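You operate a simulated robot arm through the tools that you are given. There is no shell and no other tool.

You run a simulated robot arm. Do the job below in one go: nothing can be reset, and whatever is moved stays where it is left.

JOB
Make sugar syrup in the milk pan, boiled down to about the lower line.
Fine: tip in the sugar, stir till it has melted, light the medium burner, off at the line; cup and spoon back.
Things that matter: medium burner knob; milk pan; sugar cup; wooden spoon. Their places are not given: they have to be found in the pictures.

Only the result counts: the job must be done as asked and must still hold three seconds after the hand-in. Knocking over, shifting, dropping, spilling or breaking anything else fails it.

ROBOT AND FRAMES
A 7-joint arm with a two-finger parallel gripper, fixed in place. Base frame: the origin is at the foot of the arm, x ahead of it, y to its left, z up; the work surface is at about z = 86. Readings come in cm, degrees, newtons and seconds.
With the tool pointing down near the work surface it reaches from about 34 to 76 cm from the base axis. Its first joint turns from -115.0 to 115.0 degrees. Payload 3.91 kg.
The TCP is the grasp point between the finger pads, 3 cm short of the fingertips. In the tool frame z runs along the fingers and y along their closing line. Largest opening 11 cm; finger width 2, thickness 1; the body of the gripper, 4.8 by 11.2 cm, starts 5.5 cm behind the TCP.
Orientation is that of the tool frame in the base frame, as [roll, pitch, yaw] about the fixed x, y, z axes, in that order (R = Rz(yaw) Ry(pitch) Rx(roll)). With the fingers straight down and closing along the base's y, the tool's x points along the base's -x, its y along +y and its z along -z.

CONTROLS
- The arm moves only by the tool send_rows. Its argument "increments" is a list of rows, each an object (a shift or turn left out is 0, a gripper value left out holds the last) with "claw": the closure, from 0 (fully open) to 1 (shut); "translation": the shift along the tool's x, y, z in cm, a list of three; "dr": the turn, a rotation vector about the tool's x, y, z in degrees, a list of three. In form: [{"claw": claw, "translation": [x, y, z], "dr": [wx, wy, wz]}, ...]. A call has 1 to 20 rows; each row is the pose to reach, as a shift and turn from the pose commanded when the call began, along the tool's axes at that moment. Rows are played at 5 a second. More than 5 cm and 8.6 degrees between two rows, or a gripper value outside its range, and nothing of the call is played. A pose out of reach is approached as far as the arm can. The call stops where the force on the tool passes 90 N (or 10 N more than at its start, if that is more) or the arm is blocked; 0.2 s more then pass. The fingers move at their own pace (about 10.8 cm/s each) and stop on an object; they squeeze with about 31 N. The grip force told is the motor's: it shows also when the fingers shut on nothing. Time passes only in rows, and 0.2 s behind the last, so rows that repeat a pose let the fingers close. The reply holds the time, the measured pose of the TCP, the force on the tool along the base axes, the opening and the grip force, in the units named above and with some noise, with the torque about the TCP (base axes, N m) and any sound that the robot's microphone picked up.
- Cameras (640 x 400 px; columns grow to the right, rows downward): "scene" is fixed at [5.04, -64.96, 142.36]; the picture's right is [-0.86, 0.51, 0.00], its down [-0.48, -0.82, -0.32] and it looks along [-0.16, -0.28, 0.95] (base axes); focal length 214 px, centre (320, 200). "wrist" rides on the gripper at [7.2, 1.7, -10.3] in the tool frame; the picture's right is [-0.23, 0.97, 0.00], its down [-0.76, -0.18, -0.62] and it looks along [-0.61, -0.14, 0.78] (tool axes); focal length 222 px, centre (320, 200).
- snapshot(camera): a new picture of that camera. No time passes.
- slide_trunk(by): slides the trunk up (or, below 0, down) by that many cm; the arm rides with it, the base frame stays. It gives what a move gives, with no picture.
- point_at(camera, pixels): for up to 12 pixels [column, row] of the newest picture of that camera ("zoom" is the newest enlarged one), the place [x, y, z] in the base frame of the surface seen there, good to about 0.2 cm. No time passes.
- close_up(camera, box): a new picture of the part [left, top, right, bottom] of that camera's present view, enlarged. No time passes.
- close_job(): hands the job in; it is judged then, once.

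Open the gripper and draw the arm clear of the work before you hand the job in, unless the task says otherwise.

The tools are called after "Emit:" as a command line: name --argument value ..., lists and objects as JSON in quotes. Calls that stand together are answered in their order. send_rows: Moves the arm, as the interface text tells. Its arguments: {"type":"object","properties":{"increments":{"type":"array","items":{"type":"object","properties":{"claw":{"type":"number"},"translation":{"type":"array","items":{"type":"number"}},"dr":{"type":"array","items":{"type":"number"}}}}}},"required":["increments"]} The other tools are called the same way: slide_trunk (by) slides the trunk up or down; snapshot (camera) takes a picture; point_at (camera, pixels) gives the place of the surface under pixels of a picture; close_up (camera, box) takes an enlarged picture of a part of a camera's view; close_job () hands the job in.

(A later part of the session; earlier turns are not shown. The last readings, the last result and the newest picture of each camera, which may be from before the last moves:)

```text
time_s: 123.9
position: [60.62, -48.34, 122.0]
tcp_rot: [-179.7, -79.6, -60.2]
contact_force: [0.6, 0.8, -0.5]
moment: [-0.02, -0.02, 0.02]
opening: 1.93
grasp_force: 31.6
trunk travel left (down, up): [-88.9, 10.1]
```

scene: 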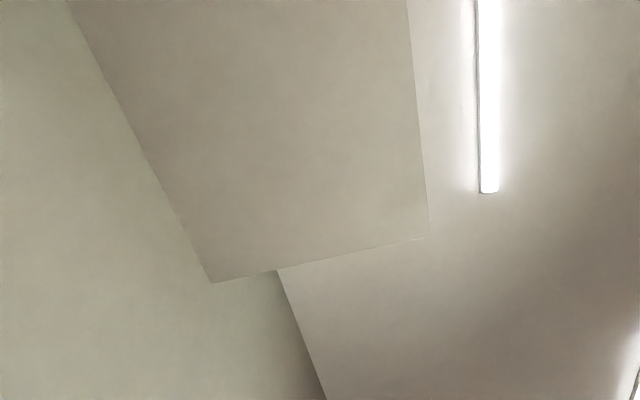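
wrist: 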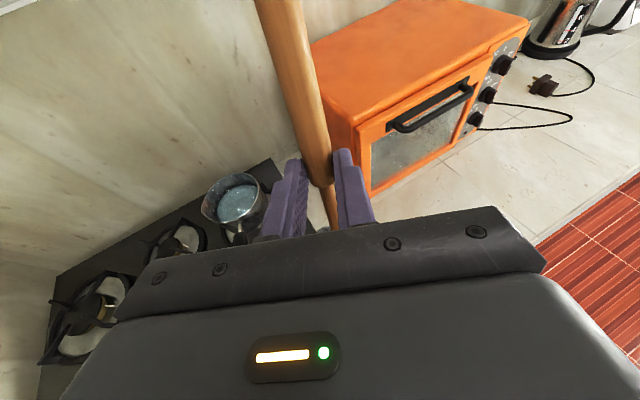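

Stirring is done (about 35 s in all). I lift the spoon out, let it drip a moment above the pan, and then draw back to the lookout pose.

Emit:
send_rows --increments '[{"translation": [3.0, 0, -0.55]}, {"translation": [6.0, 0, -1.1]}, {"translation": [9.0, 0, -1.6]}, {"translation": [12.0, 0, -2.2]}, {"translation": [15.3, 0, -2.8]}, {"translation": [15.3, 0, -2.8]}, {"translation": [15.3, 0, -2.8]}, {"translation": [15.3, 0, -2.8]}, {"translation": [15.3, 0, -2.8]}, {"translation": [15.3, 0, -2.8]}, {"translation": [15.3, 0, -2.8]}]'

Emit:
send_rows --increments '[{"translation": [-0.58, 2.57, -3.2], "dr": [-1.25, -1.23, 0.18]}, {"translation": [-1.17, 5.13, -6.4], "dr": [-2.5, -2.46, 0.36]}, {"translation": [-1.75, 7.7, -9.6], "dr": [-3.7, -3.7, 0.54]}, {"translation": [-2.33, 10.27, -12.85], "dr": [-5, -4.9, 0.7]}, {"translation": [-2.9, 12.8, -16.1], "dr": [-6.2, -6.15, 0.9]}, {"translation": [-3.5, 15.4, -19.3], "dr": [-7.5, -7.4, 1.1]}, {"translation": [-4.1, 18.0, -22.5], "dr": [-8.7, -8.6, 1.25]}, {"translation": [-4.67, 20.54, -25.7], "dr": [-9.97, -9.84, 1.43]}, {"translation": [-4.67, 20.54, -25.7], "dr": [-9.97, -9.84, 1.43]}]'

Emit:
snapshot --camera "wrist"

Emit:
close_up --camera "wrist" --box '[196, 166, 268, 230]'

```text
time_s: 126.3
position: [60.8, -48.22, 137.51]
tcp_rot: [-179.6, -79.6, -60.4]
contact_force: [1.2, -0.6, -1.6]
moment: [0.01, 0.03, 0.01]
opening: 1.91
grasp_force: 30.9
trunk travel left (down, up): [-88.9, 10.1]
```

```text
time_s: 128.3
position: [30.51, -35.7, 137.74]
tcp_rot: [176.5, -69.8, -66.6]
contact_force: [-0.2, -0.3, -0.5]
moment: [0.02, 0.02, -0.02]
opening: 1.87
grasp_force: 30.8
trunk travel left (down, up): [-88.9, 10.1]
```

```text
taken
```

wrist: 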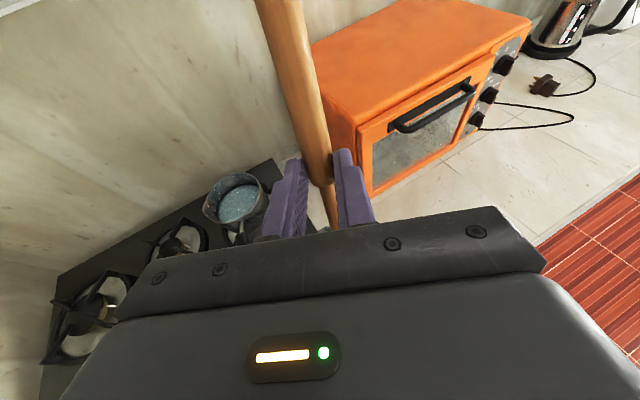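

```text
6.25 times, centred on (232, 198) of wrist
```

zoom: 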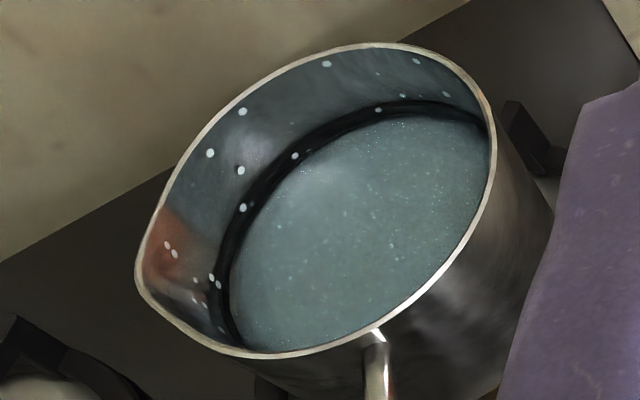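

The liquid looks the same and even. Now I carry the spoon back toward its place: to (−1.7,−66,114), heading −129° with the hand pitched 45° down.

Emit:
send_rows --increments '[{"translation": [-1.43, 3.34, 2.07], "dr": [-4.13, -1.94, 2.75]}, {"translation": [-2.85, 6.68, 4.13], "dr": [-8.27, -3.88, 5.5]}, {"translation": [-4.28, 10.03, 6.2], "dr": [-12.4, -5.83, 8.25]}, {"translation": [-5.7, 13.37, 8.27], "dr": [-16.5, -7.77, 11.0]}, {"translation": [-7.13, 16.7, 10.33], "dr": [-20.7, -9.7, 13.75]}, {"translation": [-8.55, 20.05, 12.4], "dr": [-24.8, -11.65, 16.5]}, {"translation": [-9.98, 23.4, 14.5], "dr": [-28.9, -13.6, 19.25]}, {"translation": [-11.4, 26.7, 16.5], "dr": [-33.1, -15.5, 22.0]}, {"translation": [-12.8, 30.1, 18.6], "dr": [-37.2, -17.5, 24.75]}, {"translation": [-14.25, 33.4, 20.7], "dr": [-41.3, -19.4, 27.5]}, {"translation": [-15.7, 36.8, 22.7], "dr": [-45.5, -21.4, 30.25]}, {"translation": [-17.1, 40.1, 24.8], "dr": [-49.6, -23.3, 33.0]}, {"translation": [-17.1, 40.1, 24.8], "dr": [-49.6, -23.3, 33.0]}]'

Emit:
snapshot --camera "wrist"

```text
time_s: 131.1
position: [-1.66, -65.72, 114.05]
tcp_rot: [179.9, -44.9, -128.5]
contact_force: [0.8, 0.8, -0.3]
moment: [0.04, 0.04, -0.04]
opening: 1.9
grasp_force: 31.2
trunk travel left (down, up): [-88.9, 10.1]
```

```text
taken
```

wrist: 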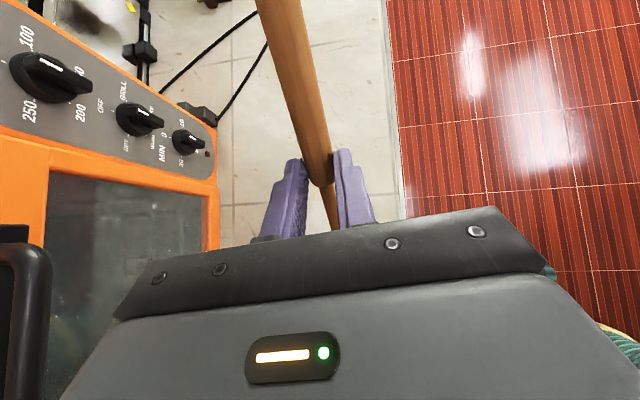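

Reached. I tilt the hand back to straight down over the spoon's place at z≈109.4.

Emit:
send_rows --increments '[{"translation": [-0.3, -0.3, 0.9], "dr": [0, -7.5, 0]}, {"translation": [-0.65, -0.7, 1.7], "dr": [0, -15, 0]}, {"translation": [-1.0, -1.0, 2.5], "dr": [0, -22.5, 0]}, {"translation": [-1.3, -1.3, 3.4], "dr": [0, -30, 0]}, {"translation": [-1.6, -1.7, 4.3], "dr": [0, -37.5, 0]}, {"translation": [-1.8, -2.0, 5.1], "dr": [0, -45, 0]}, {"translation": [-1.8, -2.0, 5.1], "dr": [0, -45, 0]}]'

Emit:
snapshot --camera "wrist"

```text
time_s: 132.7
position: [-2.12, -69.09, 108.95]
tcp_rot: [-180.0, 0.3, -128.9]
contact_force: [-0.6, -0.4, -0.1]
moment: [0.03, 0.0, 0.0]
opening: 1.9
grasp_force: 31.4
trunk travel left (down, up): [-88.9, 10.1]
```

```text
taken
```

wrist: 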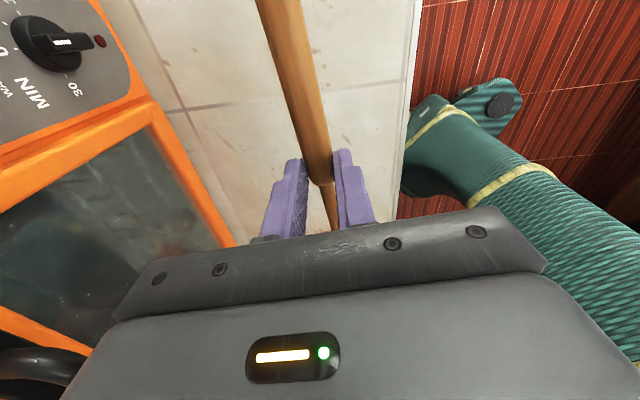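

I check whether the spoon is level in the grip by measuring heights along its handle.

Emit:
point_at --camera "wrist" --pixels '[[278, 15], [288, 50], [298, 85], [308, 120], [316, 155], [322, 180], [332, 215]]'

```text
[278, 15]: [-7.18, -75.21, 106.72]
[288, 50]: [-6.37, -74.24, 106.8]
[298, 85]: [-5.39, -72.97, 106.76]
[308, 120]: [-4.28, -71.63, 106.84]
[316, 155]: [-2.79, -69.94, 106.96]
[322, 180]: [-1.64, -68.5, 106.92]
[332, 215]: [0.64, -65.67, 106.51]
```

The spoon is level. It slid about 0.4 cm in the grip, so I correct by (0.7,0.45) cm and lower it with the trunk by 18 cm to about 1 cm above the counter.

Emit:
send_rows --increments '[{"translation": [-0.4, -0.13, 0]}, {"translation": [-0.79, -0.26, 0]}, {"translation": [-0.79, -0.26, 0]}]'

Emit:
slide_trunk --by -18

Emit:
snapshot --camera "wrist"

Emit:
point_at --camera "wrist" --pixels '[[278, 15], [288, 50], [298, 85], [308, 120], [316, 155], [322, 180], [332, 215]]'

```text
time_s: 133.5
position: [-1.29, -68.83, 109.0]
tcp_rot: [-180.0, 0.0, -129.2]
contact_force: [0.4, 0.2, -0.9]
moment: [0.05, 0.0, 0.02]
opening: 1.92
grasp_force: 30.9
trunk travel left (down, up): [-88.9, 10.1]
```

```text
time_s: 135.5
position: [-1.29, -68.78, 90.83]
tcp_rot: [180.0, 0.2, -129.1]
contact_force: [0.4, -0.2, -0.7]
moment: [-0.02, 0.0, 0.02]
opening: 1.91
grasp_force: 30.7
trunk travel left (down, up): [-70.9, 28.1]
```

```text
taken
```

wrist: 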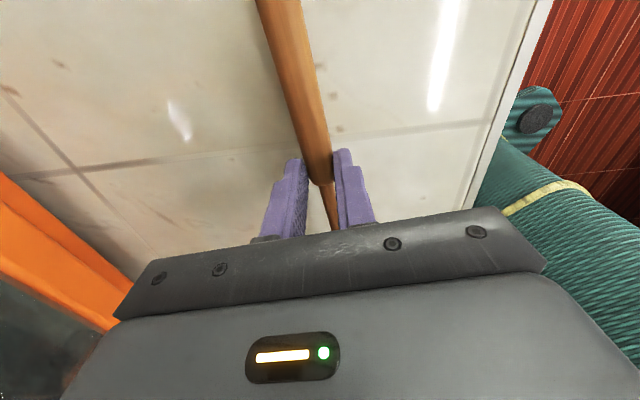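

```text
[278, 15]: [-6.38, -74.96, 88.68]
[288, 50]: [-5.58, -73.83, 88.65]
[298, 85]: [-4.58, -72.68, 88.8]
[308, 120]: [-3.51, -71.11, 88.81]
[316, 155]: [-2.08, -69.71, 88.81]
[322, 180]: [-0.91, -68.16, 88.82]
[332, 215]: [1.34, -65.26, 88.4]
```

Handle top is at 88.8, 0.9 above its resting height. I lower in small steps watching the force.

Emit:
send_rows --increments '[{"translation": [0, 0, 0.3]}, {"translation": [0, 0, 0.6]}, {"translation": [0, 0, 0.6]}]'

Emit:
send_rows --increments '[{"translation": [0, 0, 0.15]}, {"translation": [0, 0, 0.15]}]'

Emit:
send_rows --increments '[{"translation": [0, 0, 0.1]}, {"translation": [0, 0, 0.1]}]'

```text
time_s: 136.3
position: [-1.38, -68.73, 90.22]
tcp_rot: [180.0, 0.1, -129.0]
contact_force: [0.9, 0.2, -0.2]
moment: [0.02, 0.0, 0.03]
opening: 1.89
grasp_force: 30.9
trunk travel left (down, up): [-70.9, 28.1]
```

```text
time_s: 136.9
position: [-1.33, -68.7, 90.09]
tcp_rot: [180.0, 0.1, -129.1]
contact_force: [0.5, 0.0, -0.2]
moment: [-0.05, 0.02, 0.02]
opening: 1.86
grasp_force: 31.3
trunk travel left (down, up): [-70.9, 28.1]
```

```text
time_s: 137.5
position: [-1.21, -68.73, 90.01]
tcp_rot: [180.0, 0.0, -129.2]
contact_force: [0.9, 0.1, 5.0]
moment: [-0.42, 0.34, -0.03]
opening: 1.88
grasp_force: 30.8
trunk travel left (down, up): [-70.9, 28.1]
```

Contact (5 N, at the handle's end): the spoon is down. I open the fingers.

Emit:
send_rows --increments '[{"claw": 0.75}, {"claw": 0.7}, {"claw": 0.5}, {"claw": 0.2}, {"claw": 0}, {"claw": 0}]'

Emit:
snapshot --camera "wrist"

```text
time_s: 138.9
position: [-1.34, -68.72, 89.87]
tcp_rot: [180.0, 0.1, -129.2]
contact_force: [-0.4, -0.3, 0.0]
moment: [-0.03, -0.03, 0.03]
opening: 11.02
grasp_force: 0.0
trunk travel left (down, up): [-70.9, 28.1]
```

```text
taken
```

wrist: 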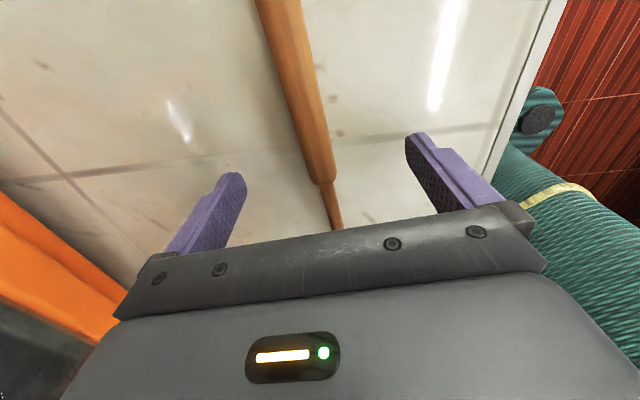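

Released. I rise by sliding the trunk up 18 cm and look at the spoon.

Emit:
slide_trunk --by 18

Emit:
snapshot --camera "wrist"

Emit:
point_at --camera "wrist" --pixels '[[303, 22], [307, 45], [312, 70], [317, 95], [322, 118], [328, 150], [333, 175], [340, 197]]'

```text
time_s: 140.9
position: [-1.36, -68.77, 108.07]
tcp_rot: [-180.0, 0.0, -129.0]
contact_force: [0.2, -0.2, 0.3]
moment: [0.05, -0.01, -0.01]
opening: 11.0
grasp_force: 0.0
trunk travel left (down, up): [-88.9, 10.1]
```

```text
taken
```

wrist: 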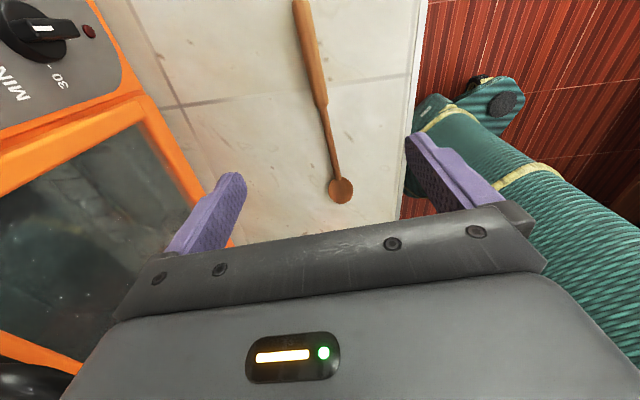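

```text
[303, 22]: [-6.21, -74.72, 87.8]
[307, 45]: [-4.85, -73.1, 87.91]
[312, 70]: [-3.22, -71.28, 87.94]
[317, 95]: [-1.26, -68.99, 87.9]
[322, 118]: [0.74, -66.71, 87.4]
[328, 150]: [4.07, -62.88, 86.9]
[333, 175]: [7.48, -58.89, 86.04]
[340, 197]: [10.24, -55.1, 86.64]
```

The spoon lies back in its place. Now the knob: I swing over to in front of the stove at (35,−22,117), turning the hand so that the camera (on the robot's side) looks at the knob panel.

Emit:
send_rows --increments '[{"translation": [-4.5, 0.1, -0.7], "dr": [0, 0, 7.3]}, {"translation": [-9.1, 0.2, -1.4], "dr": [0, 0, 14.6]}, {"translation": [-13.7, 0.3, -2.1], "dr": [0, 0, 21.9]}, {"translation": [-18.2, 0.4, -2.8], "dr": [0, 0, 29.2]}, {"translation": [-22.8, 0.5, -3.5], "dr": [0, 0, 36.5]}, {"translation": [-27.4, 0.6, -4.2], "dr": [0, 0, 43.8]}, {"translation": [-31.9, 0.7, -4.9], "dr": [0, 0, 51.1]}, {"translation": [-36.5, 0.8, -5.6], "dr": [0, 0, 58.4]}, {"translation": [-41.0, 0.9, -6.3], "dr": [0, 0, 65.7]}, {"translation": [-45.6, 1.0, -7.0], "dr": [0, 0, 73]}, {"translation": [-50.2, 1.05, -7.7], "dr": [0, 0, 80.3]}, {"translation": [-54.7, 1.1, -8.4], "dr": [0, 0, 87.6]}, {"translation": [-59.3, 1.15, -9], "dr": [0, 0, 95]}, {"translation": [-59.3, 1.15, -9], "dr": [0, 0, 95]}]'

Emit:
snapshot --camera "wrist"

Emit:
close_up --camera "wrist" --box '[220, 60, 420, 220]'

```text
time_s: 143.9
position: [35.13, -21.99, 117.31]
tcp_rot: [179.8, 0.0, 135.8]
contact_force: [-1.2, 0.1, 0.6]
moment: [0.0, 0.0, -0.01]
opening: 10.98
grasp_force: 0.1
trunk travel left (down, up): [-88.9, 10.1]
```

```text
taken
```

wrist: 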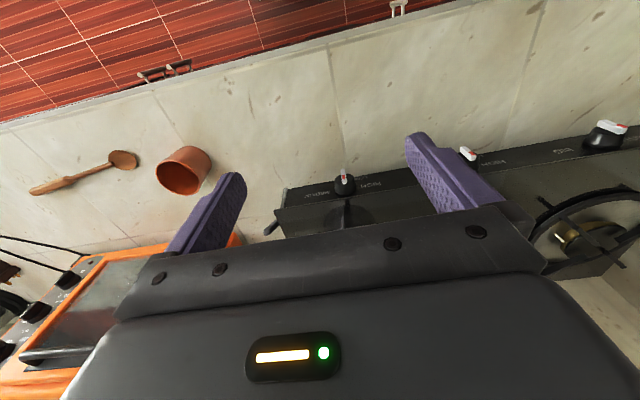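

```text
2.50 times, centred on (320, 140) of wrist
```

zoom: 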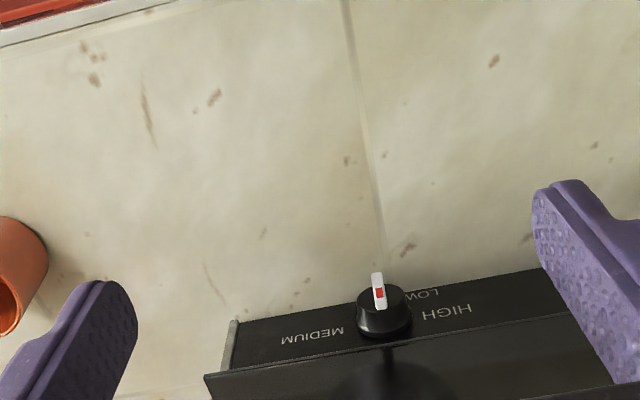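

HIGH is to the knob's left (turning anticlockwise from off), LOW lower left; the bar with its red end points up = off. I zoom in on the knob and measure the bar precisely.

Emit:
close_up --camera "wrist" --box '[310, 150, 390, 210]'

Emit:
point_at --camera "zoom" --pixels '[[255, 140], [285, 140], [255, 170], [295, 170], [260, 215], [300, 215], [280, 150], [280, 180], [280, 205], [240, 230], [330, 230], [280, 300]]'

```text
6.67 times, centred on (350, 180) of wrist
```

zoom: 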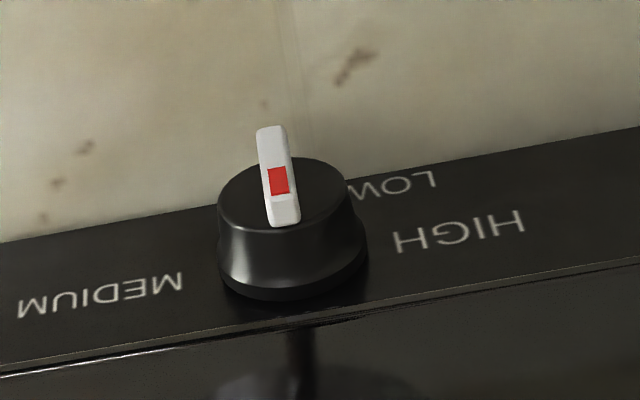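

```text
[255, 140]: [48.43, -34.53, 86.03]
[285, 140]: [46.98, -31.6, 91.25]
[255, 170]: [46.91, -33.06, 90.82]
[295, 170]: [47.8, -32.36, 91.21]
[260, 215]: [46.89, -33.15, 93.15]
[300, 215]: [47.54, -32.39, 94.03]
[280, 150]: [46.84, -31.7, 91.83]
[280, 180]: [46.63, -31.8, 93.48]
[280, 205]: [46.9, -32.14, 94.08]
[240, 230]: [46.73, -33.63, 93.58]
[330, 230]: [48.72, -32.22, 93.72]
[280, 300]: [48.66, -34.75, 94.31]
```

The bar's axis is at depth ≈56.2 along the panel normal, lateral 9.6, z≈92.45 (base (47.1,−32.2)), cap face just behind. I go to a pre-approach at (41.3,−26.5,99.7) with the fingers pitched 45° down-forward and half closed.

Emit:
send_rows --increments '[{"claw": 0.73, "translation": [-1.26, 0.17, 2.93], "dr": [0, -7.5, 0]}, {"translation": [-2.5, 0.35, 5.87], "dr": [0, -15, 0]}, {"translation": [-3.77, 0.52, 8.8], "dr": [0, -22.5, 0]}, {"translation": [-5.0, 0.7, 11.7], "dr": [0, -30, 0]}, {"translation": [-6.3, 0.87, 14.7], "dr": [0, -37.5, 0]}, {"translation": [-7.54, 1.04, 17.6], "dr": [0, -45, 0]}, {"translation": [-7.54, 1.04, 17.6], "dr": [0, -45, 0]}]'

Emit:
snapshot --camera "wrist"

```text
time_s: 145.5
position: [41.31, -26.27, 99.59]
tcp_rot: [179.8, 45.1, 135.8]
contact_force: [-0.2, -0.6, 0.1]
moment: [-0.01, 0.01, -0.01]
opening: 2.98
grasp_force: 0.1
trunk travel left (down, up): [-88.9, 10.1]
```

```text
taken
```

wrist: 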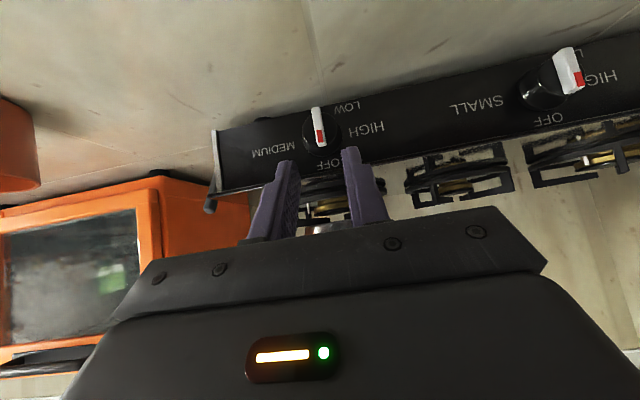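

Now the labels are clear: OFF is above each knob, HIGH to its left and LOW lower left. I zoom in to get the angles and re-measure the bar from this nearer view.

Emit:
close_up --camera "wrist" --box '[240, 80, 400, 190]'

Emit:
point_at --camera "zoom" --pixels '[[315, 115], [318, 150], [322, 200], [325, 225], [305, 200], [335, 200], [305, 120], [328, 118], [275, 200], [390, 200], [480, 190], [460, 100]]'

```text
3.64 times, centred on (320, 135) of wrist
```

zoom: 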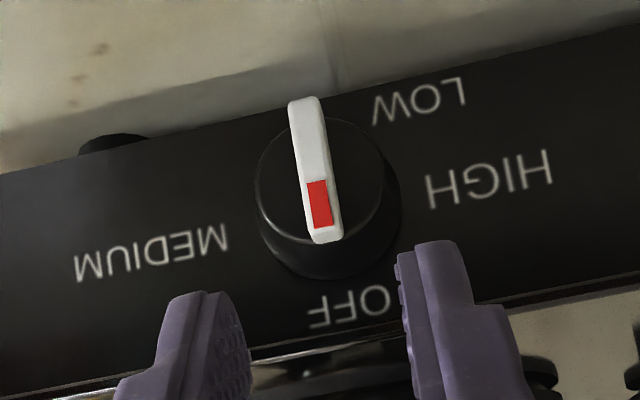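

```text
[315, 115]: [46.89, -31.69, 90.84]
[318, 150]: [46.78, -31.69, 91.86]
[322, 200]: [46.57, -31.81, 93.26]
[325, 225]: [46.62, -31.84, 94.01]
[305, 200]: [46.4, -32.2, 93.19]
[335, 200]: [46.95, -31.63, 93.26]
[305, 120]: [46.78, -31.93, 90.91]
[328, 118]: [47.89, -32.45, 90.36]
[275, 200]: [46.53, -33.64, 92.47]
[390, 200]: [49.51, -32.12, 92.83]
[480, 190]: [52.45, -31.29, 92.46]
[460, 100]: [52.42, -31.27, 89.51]
```

The bar is centred at lateral 9.6, z≈92.45, front face at depth 55.65. I advance 6 cm along the fingers and check the alignment.

Emit:
send_rows --increments '[{"translation": [-0.05, -0.05, 2]}, {"translation": [-0.1, -0.1, 4]}, {"translation": [-0.15, -0.1, 6]}, {"translation": [-0.15, -0.1, 6]}]'

Emit:
snapshot --camera "wrist"

Emit:
close_up --camera "wrist" --box '[240, 110, 400, 220]'

```text
time_s: 146.5
position: [44.41, -29.4, 95.45]
tcp_rot: [179.8, 45.0, 136.0]
contact_force: [0.2, 0.0, 0.3]
moment: [0.02, 0.0, -0.03]
opening: 2.96
grasp_force: 0.0
trunk travel left (down, up): [-88.9, 10.1]
```

```text
taken
```

wrist: 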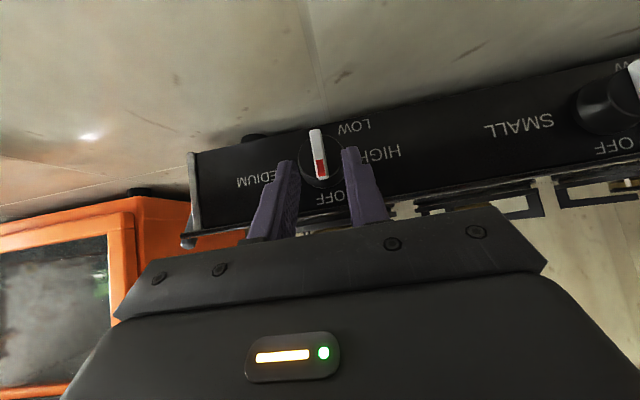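

```text
3.64 times, centred on (320, 165) of wrist
```

zoom: 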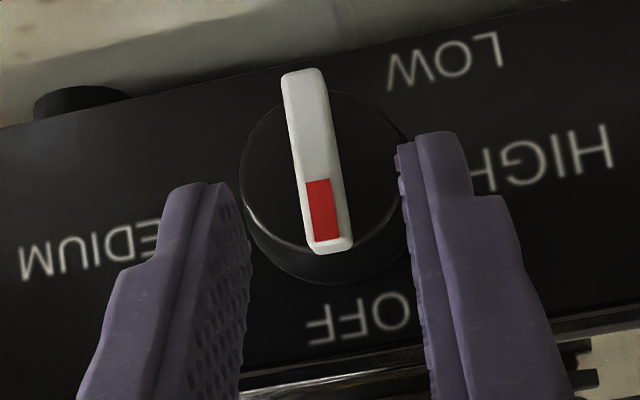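

Well centred around the bar. I advance the last 1.9 cm and close to about 1.1 cm so the fingers straddle the 0.8 cm bar loosely like a wrench.

Emit:
send_rows --increments '[{"translation": [0, 0, 1.0]}, {"translation": [0, 0, 1.9]}, {"translation": [0, 0, 1.9]}, {"claw": 0.85, "translation": [0, 0, 1.9]}, {"claw": 0.9, "translation": [0, 0, 1.9]}, {"claw": 0.9, "translation": [0, 0, 1.9]}]'

Emit:
snapshot --camera "wrist"

Emit:
close_up --camera "wrist" --box '[240, 110, 400, 220]'

```text
time_s: 147.9
position: [45.38, -30.38, 94.1]
tcp_rot: [180.0, 45.0, 135.8]
contact_force: [-0.6, -1.2, 0.1]
moment: [-0.03, 0.0, -0.08]
opening: 1.18
grasp_force: 1.3
trunk travel left (down, up): [-88.9, 10.1]
```

```text
taken
```

wrist: 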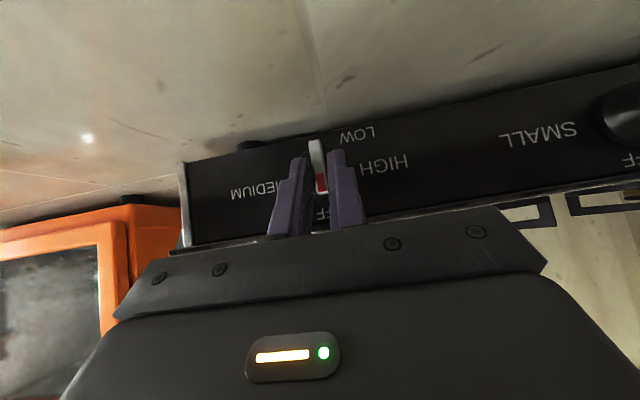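

```text
3.64 times, centred on (320, 165) of wrist
```

zoom: 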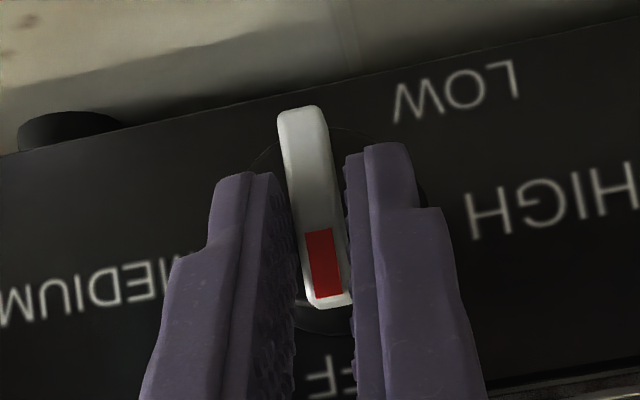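

The pads sit on both sides of the bar (opening 1.18). I turn anticlockwise about the knob's axis, first by 32°, and check forces and sound.

Emit:
send_rows --increments '[{"translation": [0.011, 0.225, 0.011], "dr": [5.66, 0, -5.66]}, {"translation": [0.044, 0.447, 0.044], "dr": [11.3, 0, -11.3]}, {"translation": [0.099, 0.659, 0.099], "dr": [17.0, 0, -17.0]}, {"translation": [0.174, 0.858, 0.174], "dr": [22.6, 0, -22.6]}, {"translation": [0.174, 0.858, 0.174], "dr": [22.6, 0, -22.6]}]'

Emit:
snapshot --camera "wrist"

Emit:
close_up --camera "wrist" --box '[240, 110, 400, 220]'

```text
time_s: 149.1
position: [45.87, -29.97, 93.79]
tcp_rot: [-138.8, 36.9, 163.7]
contact_force: [3.7, 0.8, -3.1]
moment: [0.17, -0.06, 0.13]
opening: 1.27
grasp_force: 1.5
trunk travel left (down, up): [-88.9, 10.1]
```

```text
taken
```

wrist: 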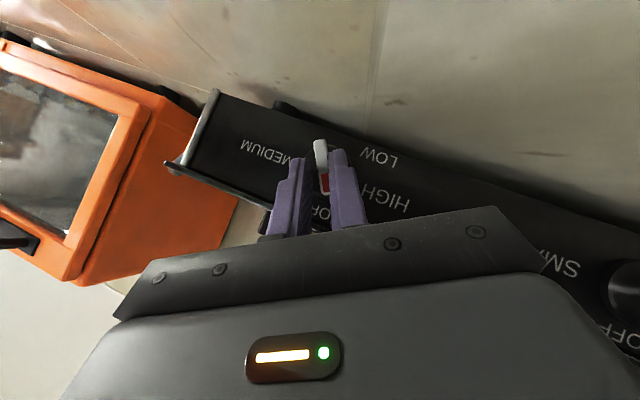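

```text
3.64 times, centred on (320, 165) of wrist
```

zoom: 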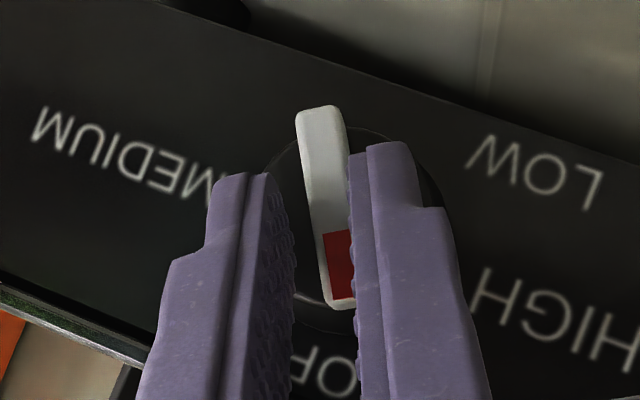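

The knob follows (now ≈30° toward HIGH) with small forces. I turn a further 32°.

Emit:
send_rows --increments '[{"translation": [0.011, 0.225, 0.011], "dr": [5.66, 0, -5.66]}, {"translation": [0.044, 0.447, 0.044], "dr": [11.3, 0, -11.3]}, {"translation": [0.099, 0.659, 0.099], "dr": [17.0, 0, -17.0]}, {"translation": [0.174, 0.858, 0.174], "dr": [22.6, 0, -22.6]}, {"translation": [0.174, 0.858, 0.174], "dr": [22.6, 0, -22.6]}]'

Emit:
snapshot --camera "wrist"

Emit:
close_up --camera "wrist" --box '[240, 110, 400, 220]'

```text
time_s: 150.3
position: [46.35, -29.41, 93.0]
tcp_rot: [-109.3, 18.2, 177.9]
contact_force: [2.0, 0.7, -2.6]
moment: [0.1, 0.0, 0.09]
opening: 1.26
grasp_force: 1.7
trunk travel left (down, up): [-88.9, 10.1]
```

```text
taken
```

wrist: 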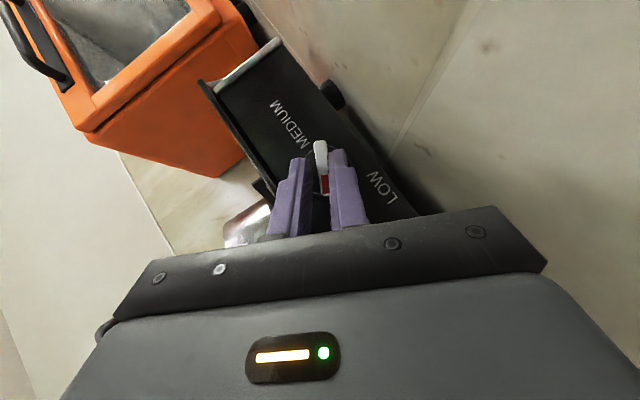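

```text
3.64 times, centred on (320, 165) of wrist
```

zoom: 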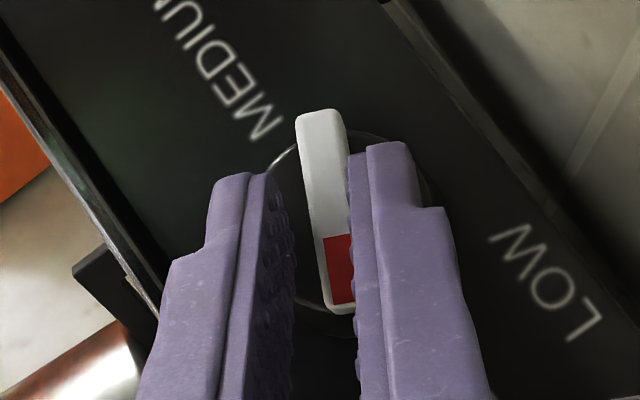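

About 60° turned, no sound yet. I add 16° more (≈80°), watching for contact.

Emit:
send_rows --increments '[{"translation": [0.011, 0.225, 0.011], "dr": [5.66, 0, -5.66]}, {"translation": [0.044, 0.447, 0.044], "dr": [11.3, 0, -11.3]}, {"translation": [0.044, 0.447, 0.044], "dr": [11.3, 0, -11.3]}]'

Emit:
snapshot --camera "wrist"

Emit:
close_up --camera "wrist" --box '[220, 100, 420, 250]'

```text
time_s: 151.1
position: [46.54, -29.34, 92.69]
tcp_rot: [-97.3, 7.1, -179.5]
contact_force: [1.2, -0.6, -6.5]
moment: [0.14, 0.02, -0.04]
opening: 1.4
grasp_force: 2.8
trunk travel left (down, up): [-88.9, 10.1]
```

```text
taken
```

wrist: 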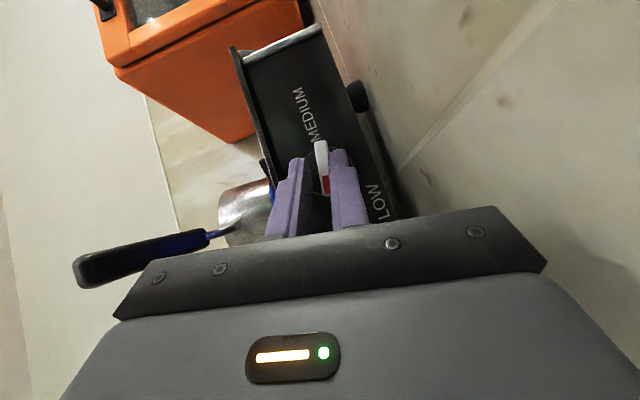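

```text
2.67 times, centred on (320, 175) of wrist
```

zoom: 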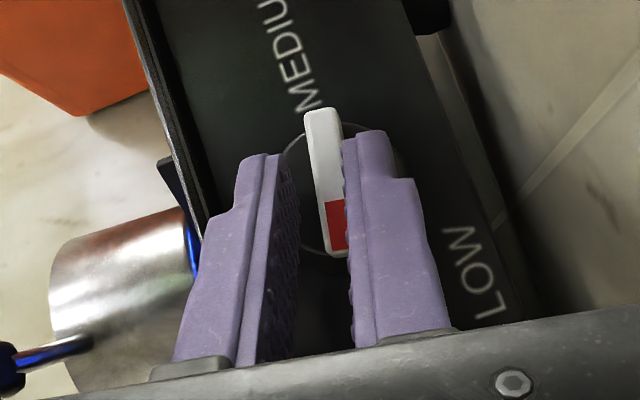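

A blue glow now shows on the pan and handle at (190,240 in the zoom): the burner is lit, knob ≈75–80° toward HIGH. I open the fingers a little, back off 7 cm, and rise with the same orientation so the pan's inside comes into view.

Emit:
send_rows --increments '[{"claw": 0.73}, {"claw": 0.73}, {"translation": [0, 0, -3]}, {"translation": [0, 0, -7]}, {"translation": [-0.6, -4.6, -7.6]}, {"translation": [-1.2, -9.4, -8.2]}, {"translation": [-1.8, -14.2, -8.8]}, {"translation": [-2.4, -19.0, -9.4]}, {"translation": [-3.0, -23.8, -10.0]}, {"translation": [-3.5, -28.5, -10.5]}, {"translation": [-4.1, -33.2, -11.1]}, {"translation": [-4.7, -37.4, -11.7]}]'

Emit:
snapshot --camera "wrist"

```text
time_s: 153.7
position: [46.16, -22.18, 131.54]
tcp_rot: [-97.2, 7.3, -179.7]
contact_force: [0.8, -0.2, -0.3]
moment: [-0.05, 0.0, 0.0]
opening: 2.97
grasp_force: 0.1
trunk travel left (down, up): [-88.9, 10.1]
```

```text
taken
```

wrist: 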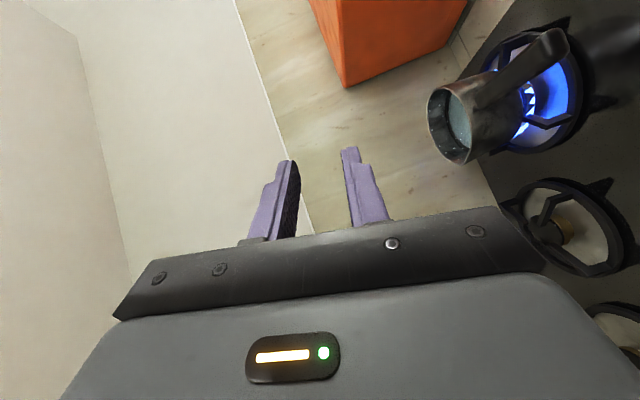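

The flame burns blue under the pan at (545,90) and the pan's inside shows at (455,120). I enlarge it to see the level and lines.

Emit:
close_up --camera "wrist" --box '[420, 75, 500, 170]'

Emit:
point_at --camera "wrist" --pixels '[[458, 122], [460, 110], [456, 135], [445, 115], [440, 110], [438, 125]]'

```text
4.21 times, centred on (460, 122) of wrist
```

zoom: 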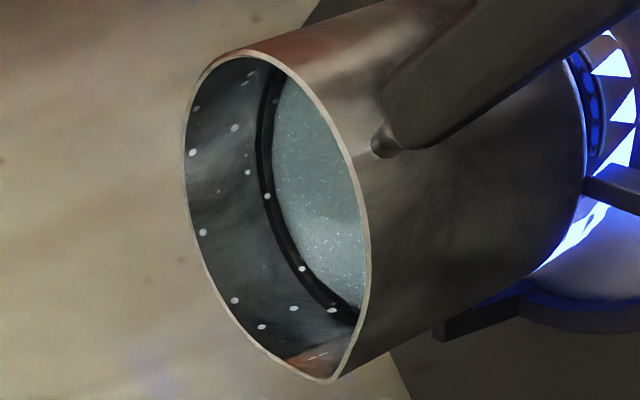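

```text
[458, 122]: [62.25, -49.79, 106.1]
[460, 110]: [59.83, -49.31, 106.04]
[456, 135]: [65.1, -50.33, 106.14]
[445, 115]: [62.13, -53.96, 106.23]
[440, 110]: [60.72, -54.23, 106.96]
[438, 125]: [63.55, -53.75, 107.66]
```

Level still 106.1, with the upper black line right at the surface; the lower line is still under the liquid. I wait 4 s and look again.

Emit:
send_rows --increments '[{}, {}, {}, {}, {}, {}, {}, {}, {}, {}, {}, {}, {}, {}, {}, {}, {}, {}, {}, {}]'

Emit:
close_up --camera "wrist" --box '[420, 75, 500, 170]'

Emit:
point_at --camera "zoom" --pixels '[[310, 180], [330, 240], [290, 150], [270, 200], [285, 250], [262, 150], [300, 220]]'

```text
time_s: 157.9
position: [46.19, -22.2, 131.42]
tcp_rot: [-97.3, 7.2, -179.6]
contact_force: [0.2, 0.3, 1.5]
moment: [-0.03, 0.0, -0.01]
opening: 3.0
grasp_force: 0.0
trunk travel left (down, up): [-88.9, 10.1]
```

```text
4.21 times, centred on (460, 122) of wrist
```

zoom: 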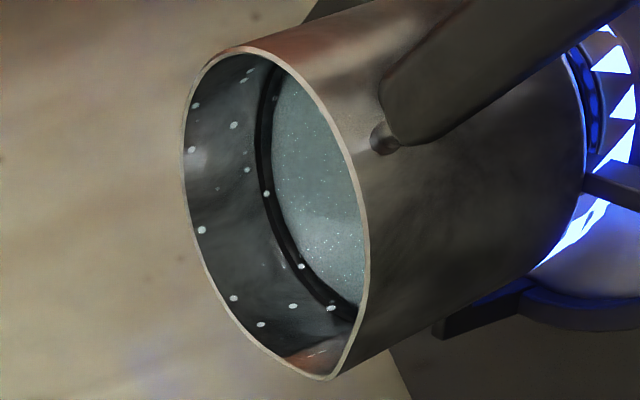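

```text
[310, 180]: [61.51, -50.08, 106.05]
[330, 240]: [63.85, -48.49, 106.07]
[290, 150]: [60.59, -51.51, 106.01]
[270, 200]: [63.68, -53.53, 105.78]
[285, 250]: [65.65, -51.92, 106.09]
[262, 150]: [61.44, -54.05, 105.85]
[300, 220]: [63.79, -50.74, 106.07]
```

No change yet — it is still warming up. I wait another 8 s.

Emit:
send_rows --increments '[{}, {}, {}, {}, {}, {}, {}, {}, {}, {}, {}, {}, {}, {}, {}, {}, {}, {}, {}, {}]'

Emit:
send_rows --increments '[{}, {}, {}, {}, {}, {}, {}, {}, {}, {}, {}, {}, {}, {}, {}, {}, {}, {}, {}, {}]'

Emit:
close_up --camera "wrist" --box '[420, 75, 500, 170]'

Emit:
point_at --camera "zoom" --pixels '[[310, 180], [330, 240], [290, 150], [270, 200], [285, 250], [262, 150], [300, 220]]'

```text
time_s: 162.1
position: [46.2, -22.29, 131.39]
tcp_rot: [-97.2, 7.1, -179.4]
contact_force: [0.4, 1.3, 0.3]
moment: [0.0, 0.02, 0.01]
opening: 2.95
grasp_force: 0.1
trunk travel left (down, up): [-88.9, 10.1]
```

```text
time_s: 166.3
position: [46.25, -22.25, 131.31]
tcp_rot: [-97.3, 7.2, -179.4]
contact_force: [-0.4, 0.2, -0.4]
moment: [0.0, -0.01, 0.01]
opening: 2.99
grasp_force: 0.1
trunk travel left (down, up): [-88.9, 10.1]
```

```text
4.21 times, centred on (460, 122) of wrist
```

zoom: 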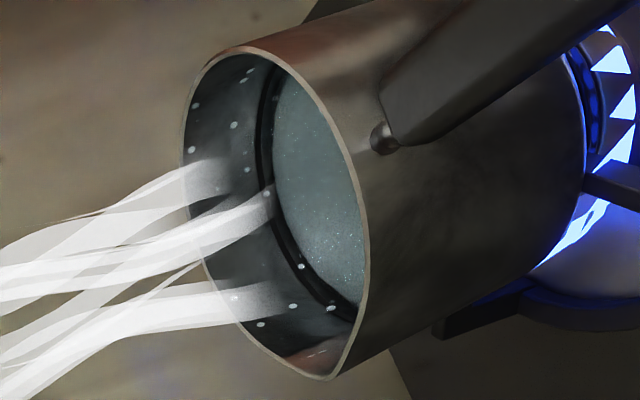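

```text
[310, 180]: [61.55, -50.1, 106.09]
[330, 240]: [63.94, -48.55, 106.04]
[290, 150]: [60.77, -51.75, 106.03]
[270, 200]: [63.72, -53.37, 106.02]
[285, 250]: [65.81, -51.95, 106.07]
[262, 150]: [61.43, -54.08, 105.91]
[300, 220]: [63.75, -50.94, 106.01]
```

Steam is rising now: boiling has started (t≈166 s), level ≈106.05. I watch in 4-second waits.

Emit:
send_rows --increments '[{}, {}, {}, {}, {}, {}, {}, {}, {}, {}, {}, {}, {}, {}, {}, {}, {}, {}, {}, {}]'

Emit:
close_up --camera "wrist" --box '[420, 75, 500, 170]'

Emit:
point_at --camera "zoom" --pixels '[[310, 180], [330, 240], [290, 150], [320, 200], [320, 160], [340, 220], [300, 220]]'

```text
time_s: 170.5
position: [46.29, -22.29, 131.43]
tcp_rot: [-97.3, 7.3, -179.5]
contact_force: [-0.1, -0.2, -0.4]
moment: [0.03, -0.03, 0.03]
opening: 2.96
grasp_force: 0.2
trunk travel left (down, up): [-88.9, 10.1]
```

```text
4.21 times, centred on (460, 122) of wrist
```

zoom: 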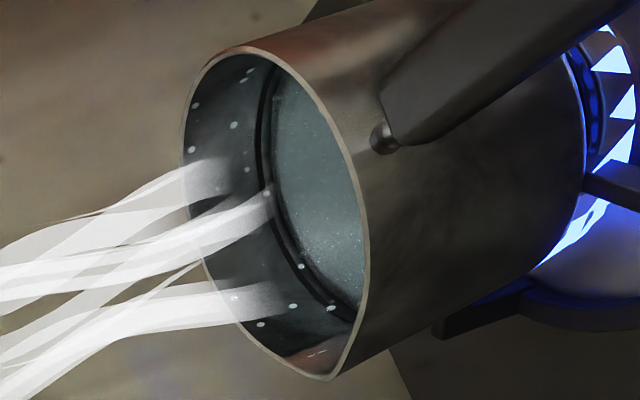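

```text
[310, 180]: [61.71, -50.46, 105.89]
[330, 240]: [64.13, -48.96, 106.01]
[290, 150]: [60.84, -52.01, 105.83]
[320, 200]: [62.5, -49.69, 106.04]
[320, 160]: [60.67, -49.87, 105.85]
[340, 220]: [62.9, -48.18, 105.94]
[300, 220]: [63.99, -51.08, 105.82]
```

Level has dropped to ≈105.9; the upper line is now clear of the surface. I go on watching.

Emit:
send_rows --increments '[{}, {}, {}, {}, {}, {}, {}, {}, {}, {}, {}, {}, {}, {}, {}, {}, {}, {}, {}, {}]'

Emit:
close_up --camera "wrist" --box '[420, 75, 500, 170]'

Emit:
point_at --camera "zoom" --pixels '[[310, 180], [330, 240], [300, 150], [320, 200], [320, 160], [340, 220], [310, 220]]'

```text
time_s: 174.7
position: [46.15, -22.28, 131.32]
tcp_rot: [-97.3, 7.2, -179.5]
contact_force: [-0.3, 0.5, -0.4]
moment: [0.0, -0.02, -0.03]
opening: 2.97
grasp_force: 0.0
trunk travel left (down, up): [-88.9, 10.1]
```

```text
4.21 times, centred on (460, 122) of wrist
```

zoom: 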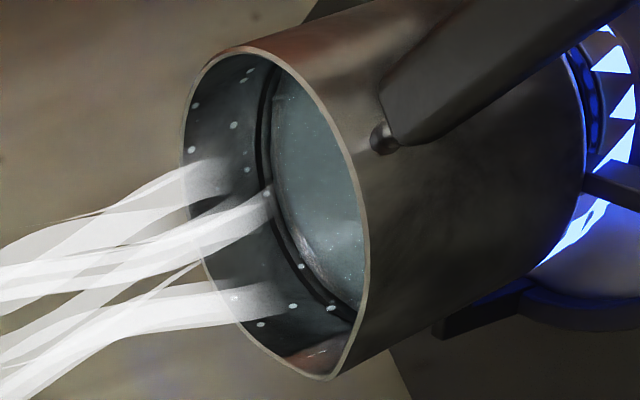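

```text
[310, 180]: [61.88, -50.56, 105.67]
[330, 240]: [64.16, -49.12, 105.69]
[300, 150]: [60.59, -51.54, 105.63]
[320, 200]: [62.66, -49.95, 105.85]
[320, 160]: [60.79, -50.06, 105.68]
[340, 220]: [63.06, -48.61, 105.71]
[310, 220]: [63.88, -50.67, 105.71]
```

Level ≈105.7, dropping about 0.05 cm/s. I keep watching with a larger zoom on the inner wall for the lower line.

Emit:
send_rows --increments '[{}, {}, {}, {}, {}, {}, {}, {}, {}, {}, {}, {}, {}, {}, {}, {}, {}, {}, {}, {}]'

Emit:
close_up --camera "wrist" --box '[435, 80, 485, 165]'

Emit:
point_at --camera "zoom" --pixels '[[310, 180], [330, 240], [310, 150], [330, 200], [330, 160], [345, 220], [320, 220]]'

```text
time_s: 178.9
position: [46.14, -22.27, 131.46]
tcp_rot: [-97.4, 7.2, -179.5]
contact_force: [0.4, -0.2, 0.0]
moment: [0.0, 0.0, -0.02]
opening: 2.96
grasp_force: 0.0
trunk travel left (down, up): [-88.9, 10.1]
```

```text
4.71 times, centred on (460, 122) of wrist
```

zoom: 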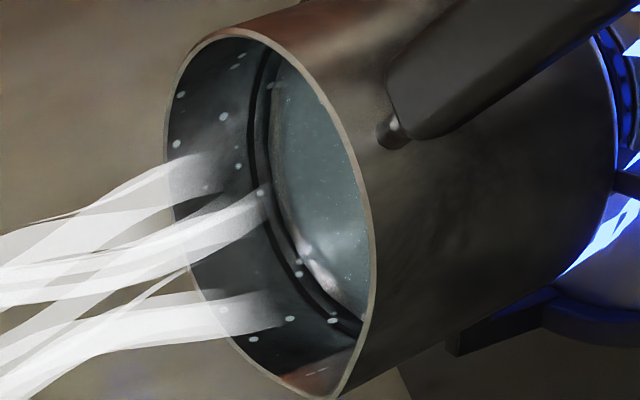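

```text
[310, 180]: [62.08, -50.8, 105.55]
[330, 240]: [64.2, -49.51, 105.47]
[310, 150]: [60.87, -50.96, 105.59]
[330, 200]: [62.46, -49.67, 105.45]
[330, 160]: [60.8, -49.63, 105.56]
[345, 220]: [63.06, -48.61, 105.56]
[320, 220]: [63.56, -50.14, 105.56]
```

Level ≈105.5. I zoom tighter on the wall to distinguish the bands next to the surface.

Emit:
close_up --camera "wrist" --box '[442, 84, 482, 114]'

Emit:
point_at --camera "zoom" --pixels '[[180, 200], [200, 200], [220, 200], [240, 200], [260, 200], [280, 200], [300, 200], [320, 200], [340, 200], [360, 200], [400, 200], [440, 200]]'

```text
13.33 times, centred on (462, 99) of wrist
```

zoom: 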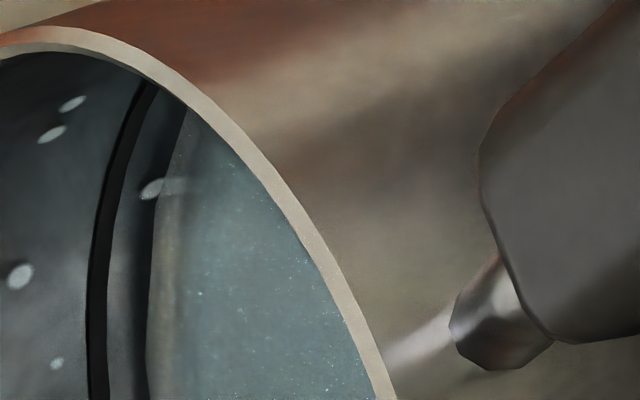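

```text
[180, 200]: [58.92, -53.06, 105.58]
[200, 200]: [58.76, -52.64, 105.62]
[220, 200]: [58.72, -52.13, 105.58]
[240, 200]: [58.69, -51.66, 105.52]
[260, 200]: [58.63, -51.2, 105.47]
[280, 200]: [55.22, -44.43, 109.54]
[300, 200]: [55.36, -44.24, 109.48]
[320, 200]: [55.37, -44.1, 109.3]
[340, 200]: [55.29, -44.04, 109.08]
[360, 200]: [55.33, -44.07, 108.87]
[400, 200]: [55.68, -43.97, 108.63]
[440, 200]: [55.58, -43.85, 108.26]
```

A black band (upper line) shows at x≈100 and a second dark strip at x≈140 right by the surface. I measure their heights.

Emit:
point_at --camera "zoom" --pixels '[[80, 280], [90, 280], [98, 280], [106, 280], [114, 280], [122, 280], [130, 280], [138, 280], [144, 280], [150, 280], [160, 280], [180, 280]]'

```text
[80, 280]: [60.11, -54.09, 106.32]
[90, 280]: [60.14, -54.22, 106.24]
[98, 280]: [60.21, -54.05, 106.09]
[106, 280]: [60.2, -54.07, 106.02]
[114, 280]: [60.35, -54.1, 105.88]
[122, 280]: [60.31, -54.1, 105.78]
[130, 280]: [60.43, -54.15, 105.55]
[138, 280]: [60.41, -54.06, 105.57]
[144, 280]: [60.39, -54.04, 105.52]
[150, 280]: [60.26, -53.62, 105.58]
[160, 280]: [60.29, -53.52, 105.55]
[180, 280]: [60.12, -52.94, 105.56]
```

The upper line is at z≈106.15; the strip at the surface is only shading at the waterline (105.55). I keep waiting.

Emit:
send_rows --increments '[{}, {}, {}, {}, {}, {}, {}, {}, {}, {}, {}, {}, {}, {}, {}, {}, {}, {}, {}, {}]'

Emit:
close_up --camera "wrist" --box '[442, 84, 482, 114]'

Emit:
point_at --camera "zoom" --pixels '[[98, 280], [120, 280], [140, 280], [160, 280], [180, 280], [200, 280], [220, 280], [240, 280]]'

```text
time_s: 183.1
position: [46.21, -22.21, 131.39]
tcp_rot: [-97.3, 7.3, -179.5]
contact_force: [-0.7, -0.4, 0.4]
moment: [0.0, -0.02, 0.01]
opening: 2.97
grasp_force: 0.1
trunk travel left (down, up): [-88.9, 10.1]
```

```text
13.33 times, centred on (462, 99) of wrist
```

zoom: 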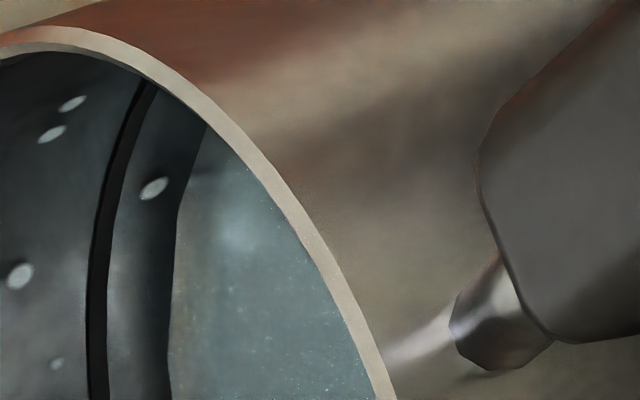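

```text
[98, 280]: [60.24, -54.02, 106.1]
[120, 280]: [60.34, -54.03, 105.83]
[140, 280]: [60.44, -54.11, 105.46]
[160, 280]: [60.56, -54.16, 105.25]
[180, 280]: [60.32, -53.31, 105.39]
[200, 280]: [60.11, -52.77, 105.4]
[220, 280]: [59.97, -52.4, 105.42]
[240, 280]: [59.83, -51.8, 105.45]
```

Level ≈105.35, steady fall. I continue waiting, 8 s this time with a look between.

Emit:
send_rows --increments '[{}, {}, {}, {}, {}, {}, {}, {}, {}, {}, {}, {}, {}, {}, {}, {}, {}, {}, {}, {}]'

Emit:
close_up --camera "wrist" --box '[436, 80, 484, 160]'

Emit:
point_at --camera "zoom" --pixels '[[320, 180], [340, 220], [310, 150], [330, 200], [330, 160], [345, 240], [290, 180], [300, 220]]'

```text
time_s: 187.3
position: [46.2, -22.24, 131.44]
tcp_rot: [-97.3, 7.3, -179.6]
contact_force: [0.0, 0.0, 0.6]
moment: [0.01, 0.0, 0.05]
opening: 2.97
grasp_force: 0.0
trunk travel left (down, up): [-88.9, 10.1]
```

```text
5.00 times, centred on (460, 120) of wrist
```

zoom: 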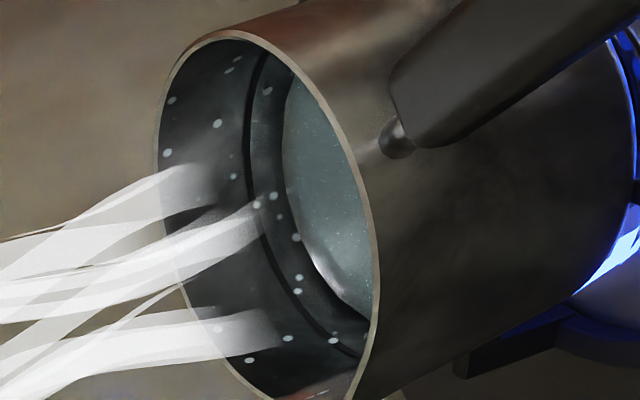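

```text
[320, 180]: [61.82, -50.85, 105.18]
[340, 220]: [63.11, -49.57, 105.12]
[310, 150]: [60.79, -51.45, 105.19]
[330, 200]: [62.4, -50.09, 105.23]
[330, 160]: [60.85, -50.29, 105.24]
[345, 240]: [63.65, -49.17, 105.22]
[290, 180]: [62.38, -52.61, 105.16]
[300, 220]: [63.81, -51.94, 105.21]
```

Level ≈105.2, no lower line yet. I now check at shorter intervals.

Emit:
send_rows --increments '[{}, {}, {}, {}, {}, {}, {}, {}, {}, {}, {}, {}, {}, {}]'

Emit:
close_up --camera "wrist" --box '[442, 84, 482, 130]'

```text
time_s: 190.3
position: [46.28, -22.29, 131.41]
tcp_rot: [-97.3, 7.2, -179.6]
contact_force: [-0.2, 0.7, 0.5]
moment: [0.03, 0.0, 0.01]
opening: 2.97
grasp_force: 0.2
trunk travel left (down, up): [-88.9, 10.1]
```

```text
8.70 times, centred on (462, 107) of wrist
```

zoom: 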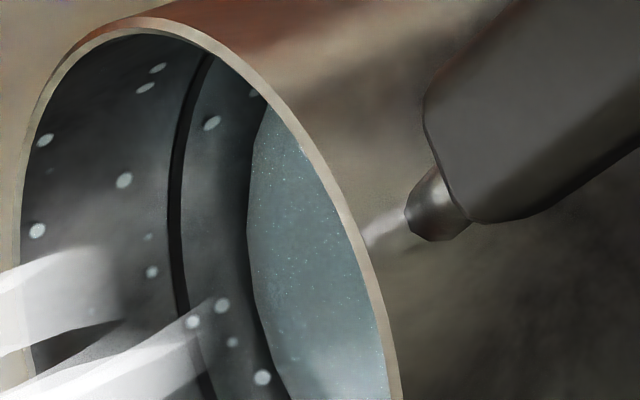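

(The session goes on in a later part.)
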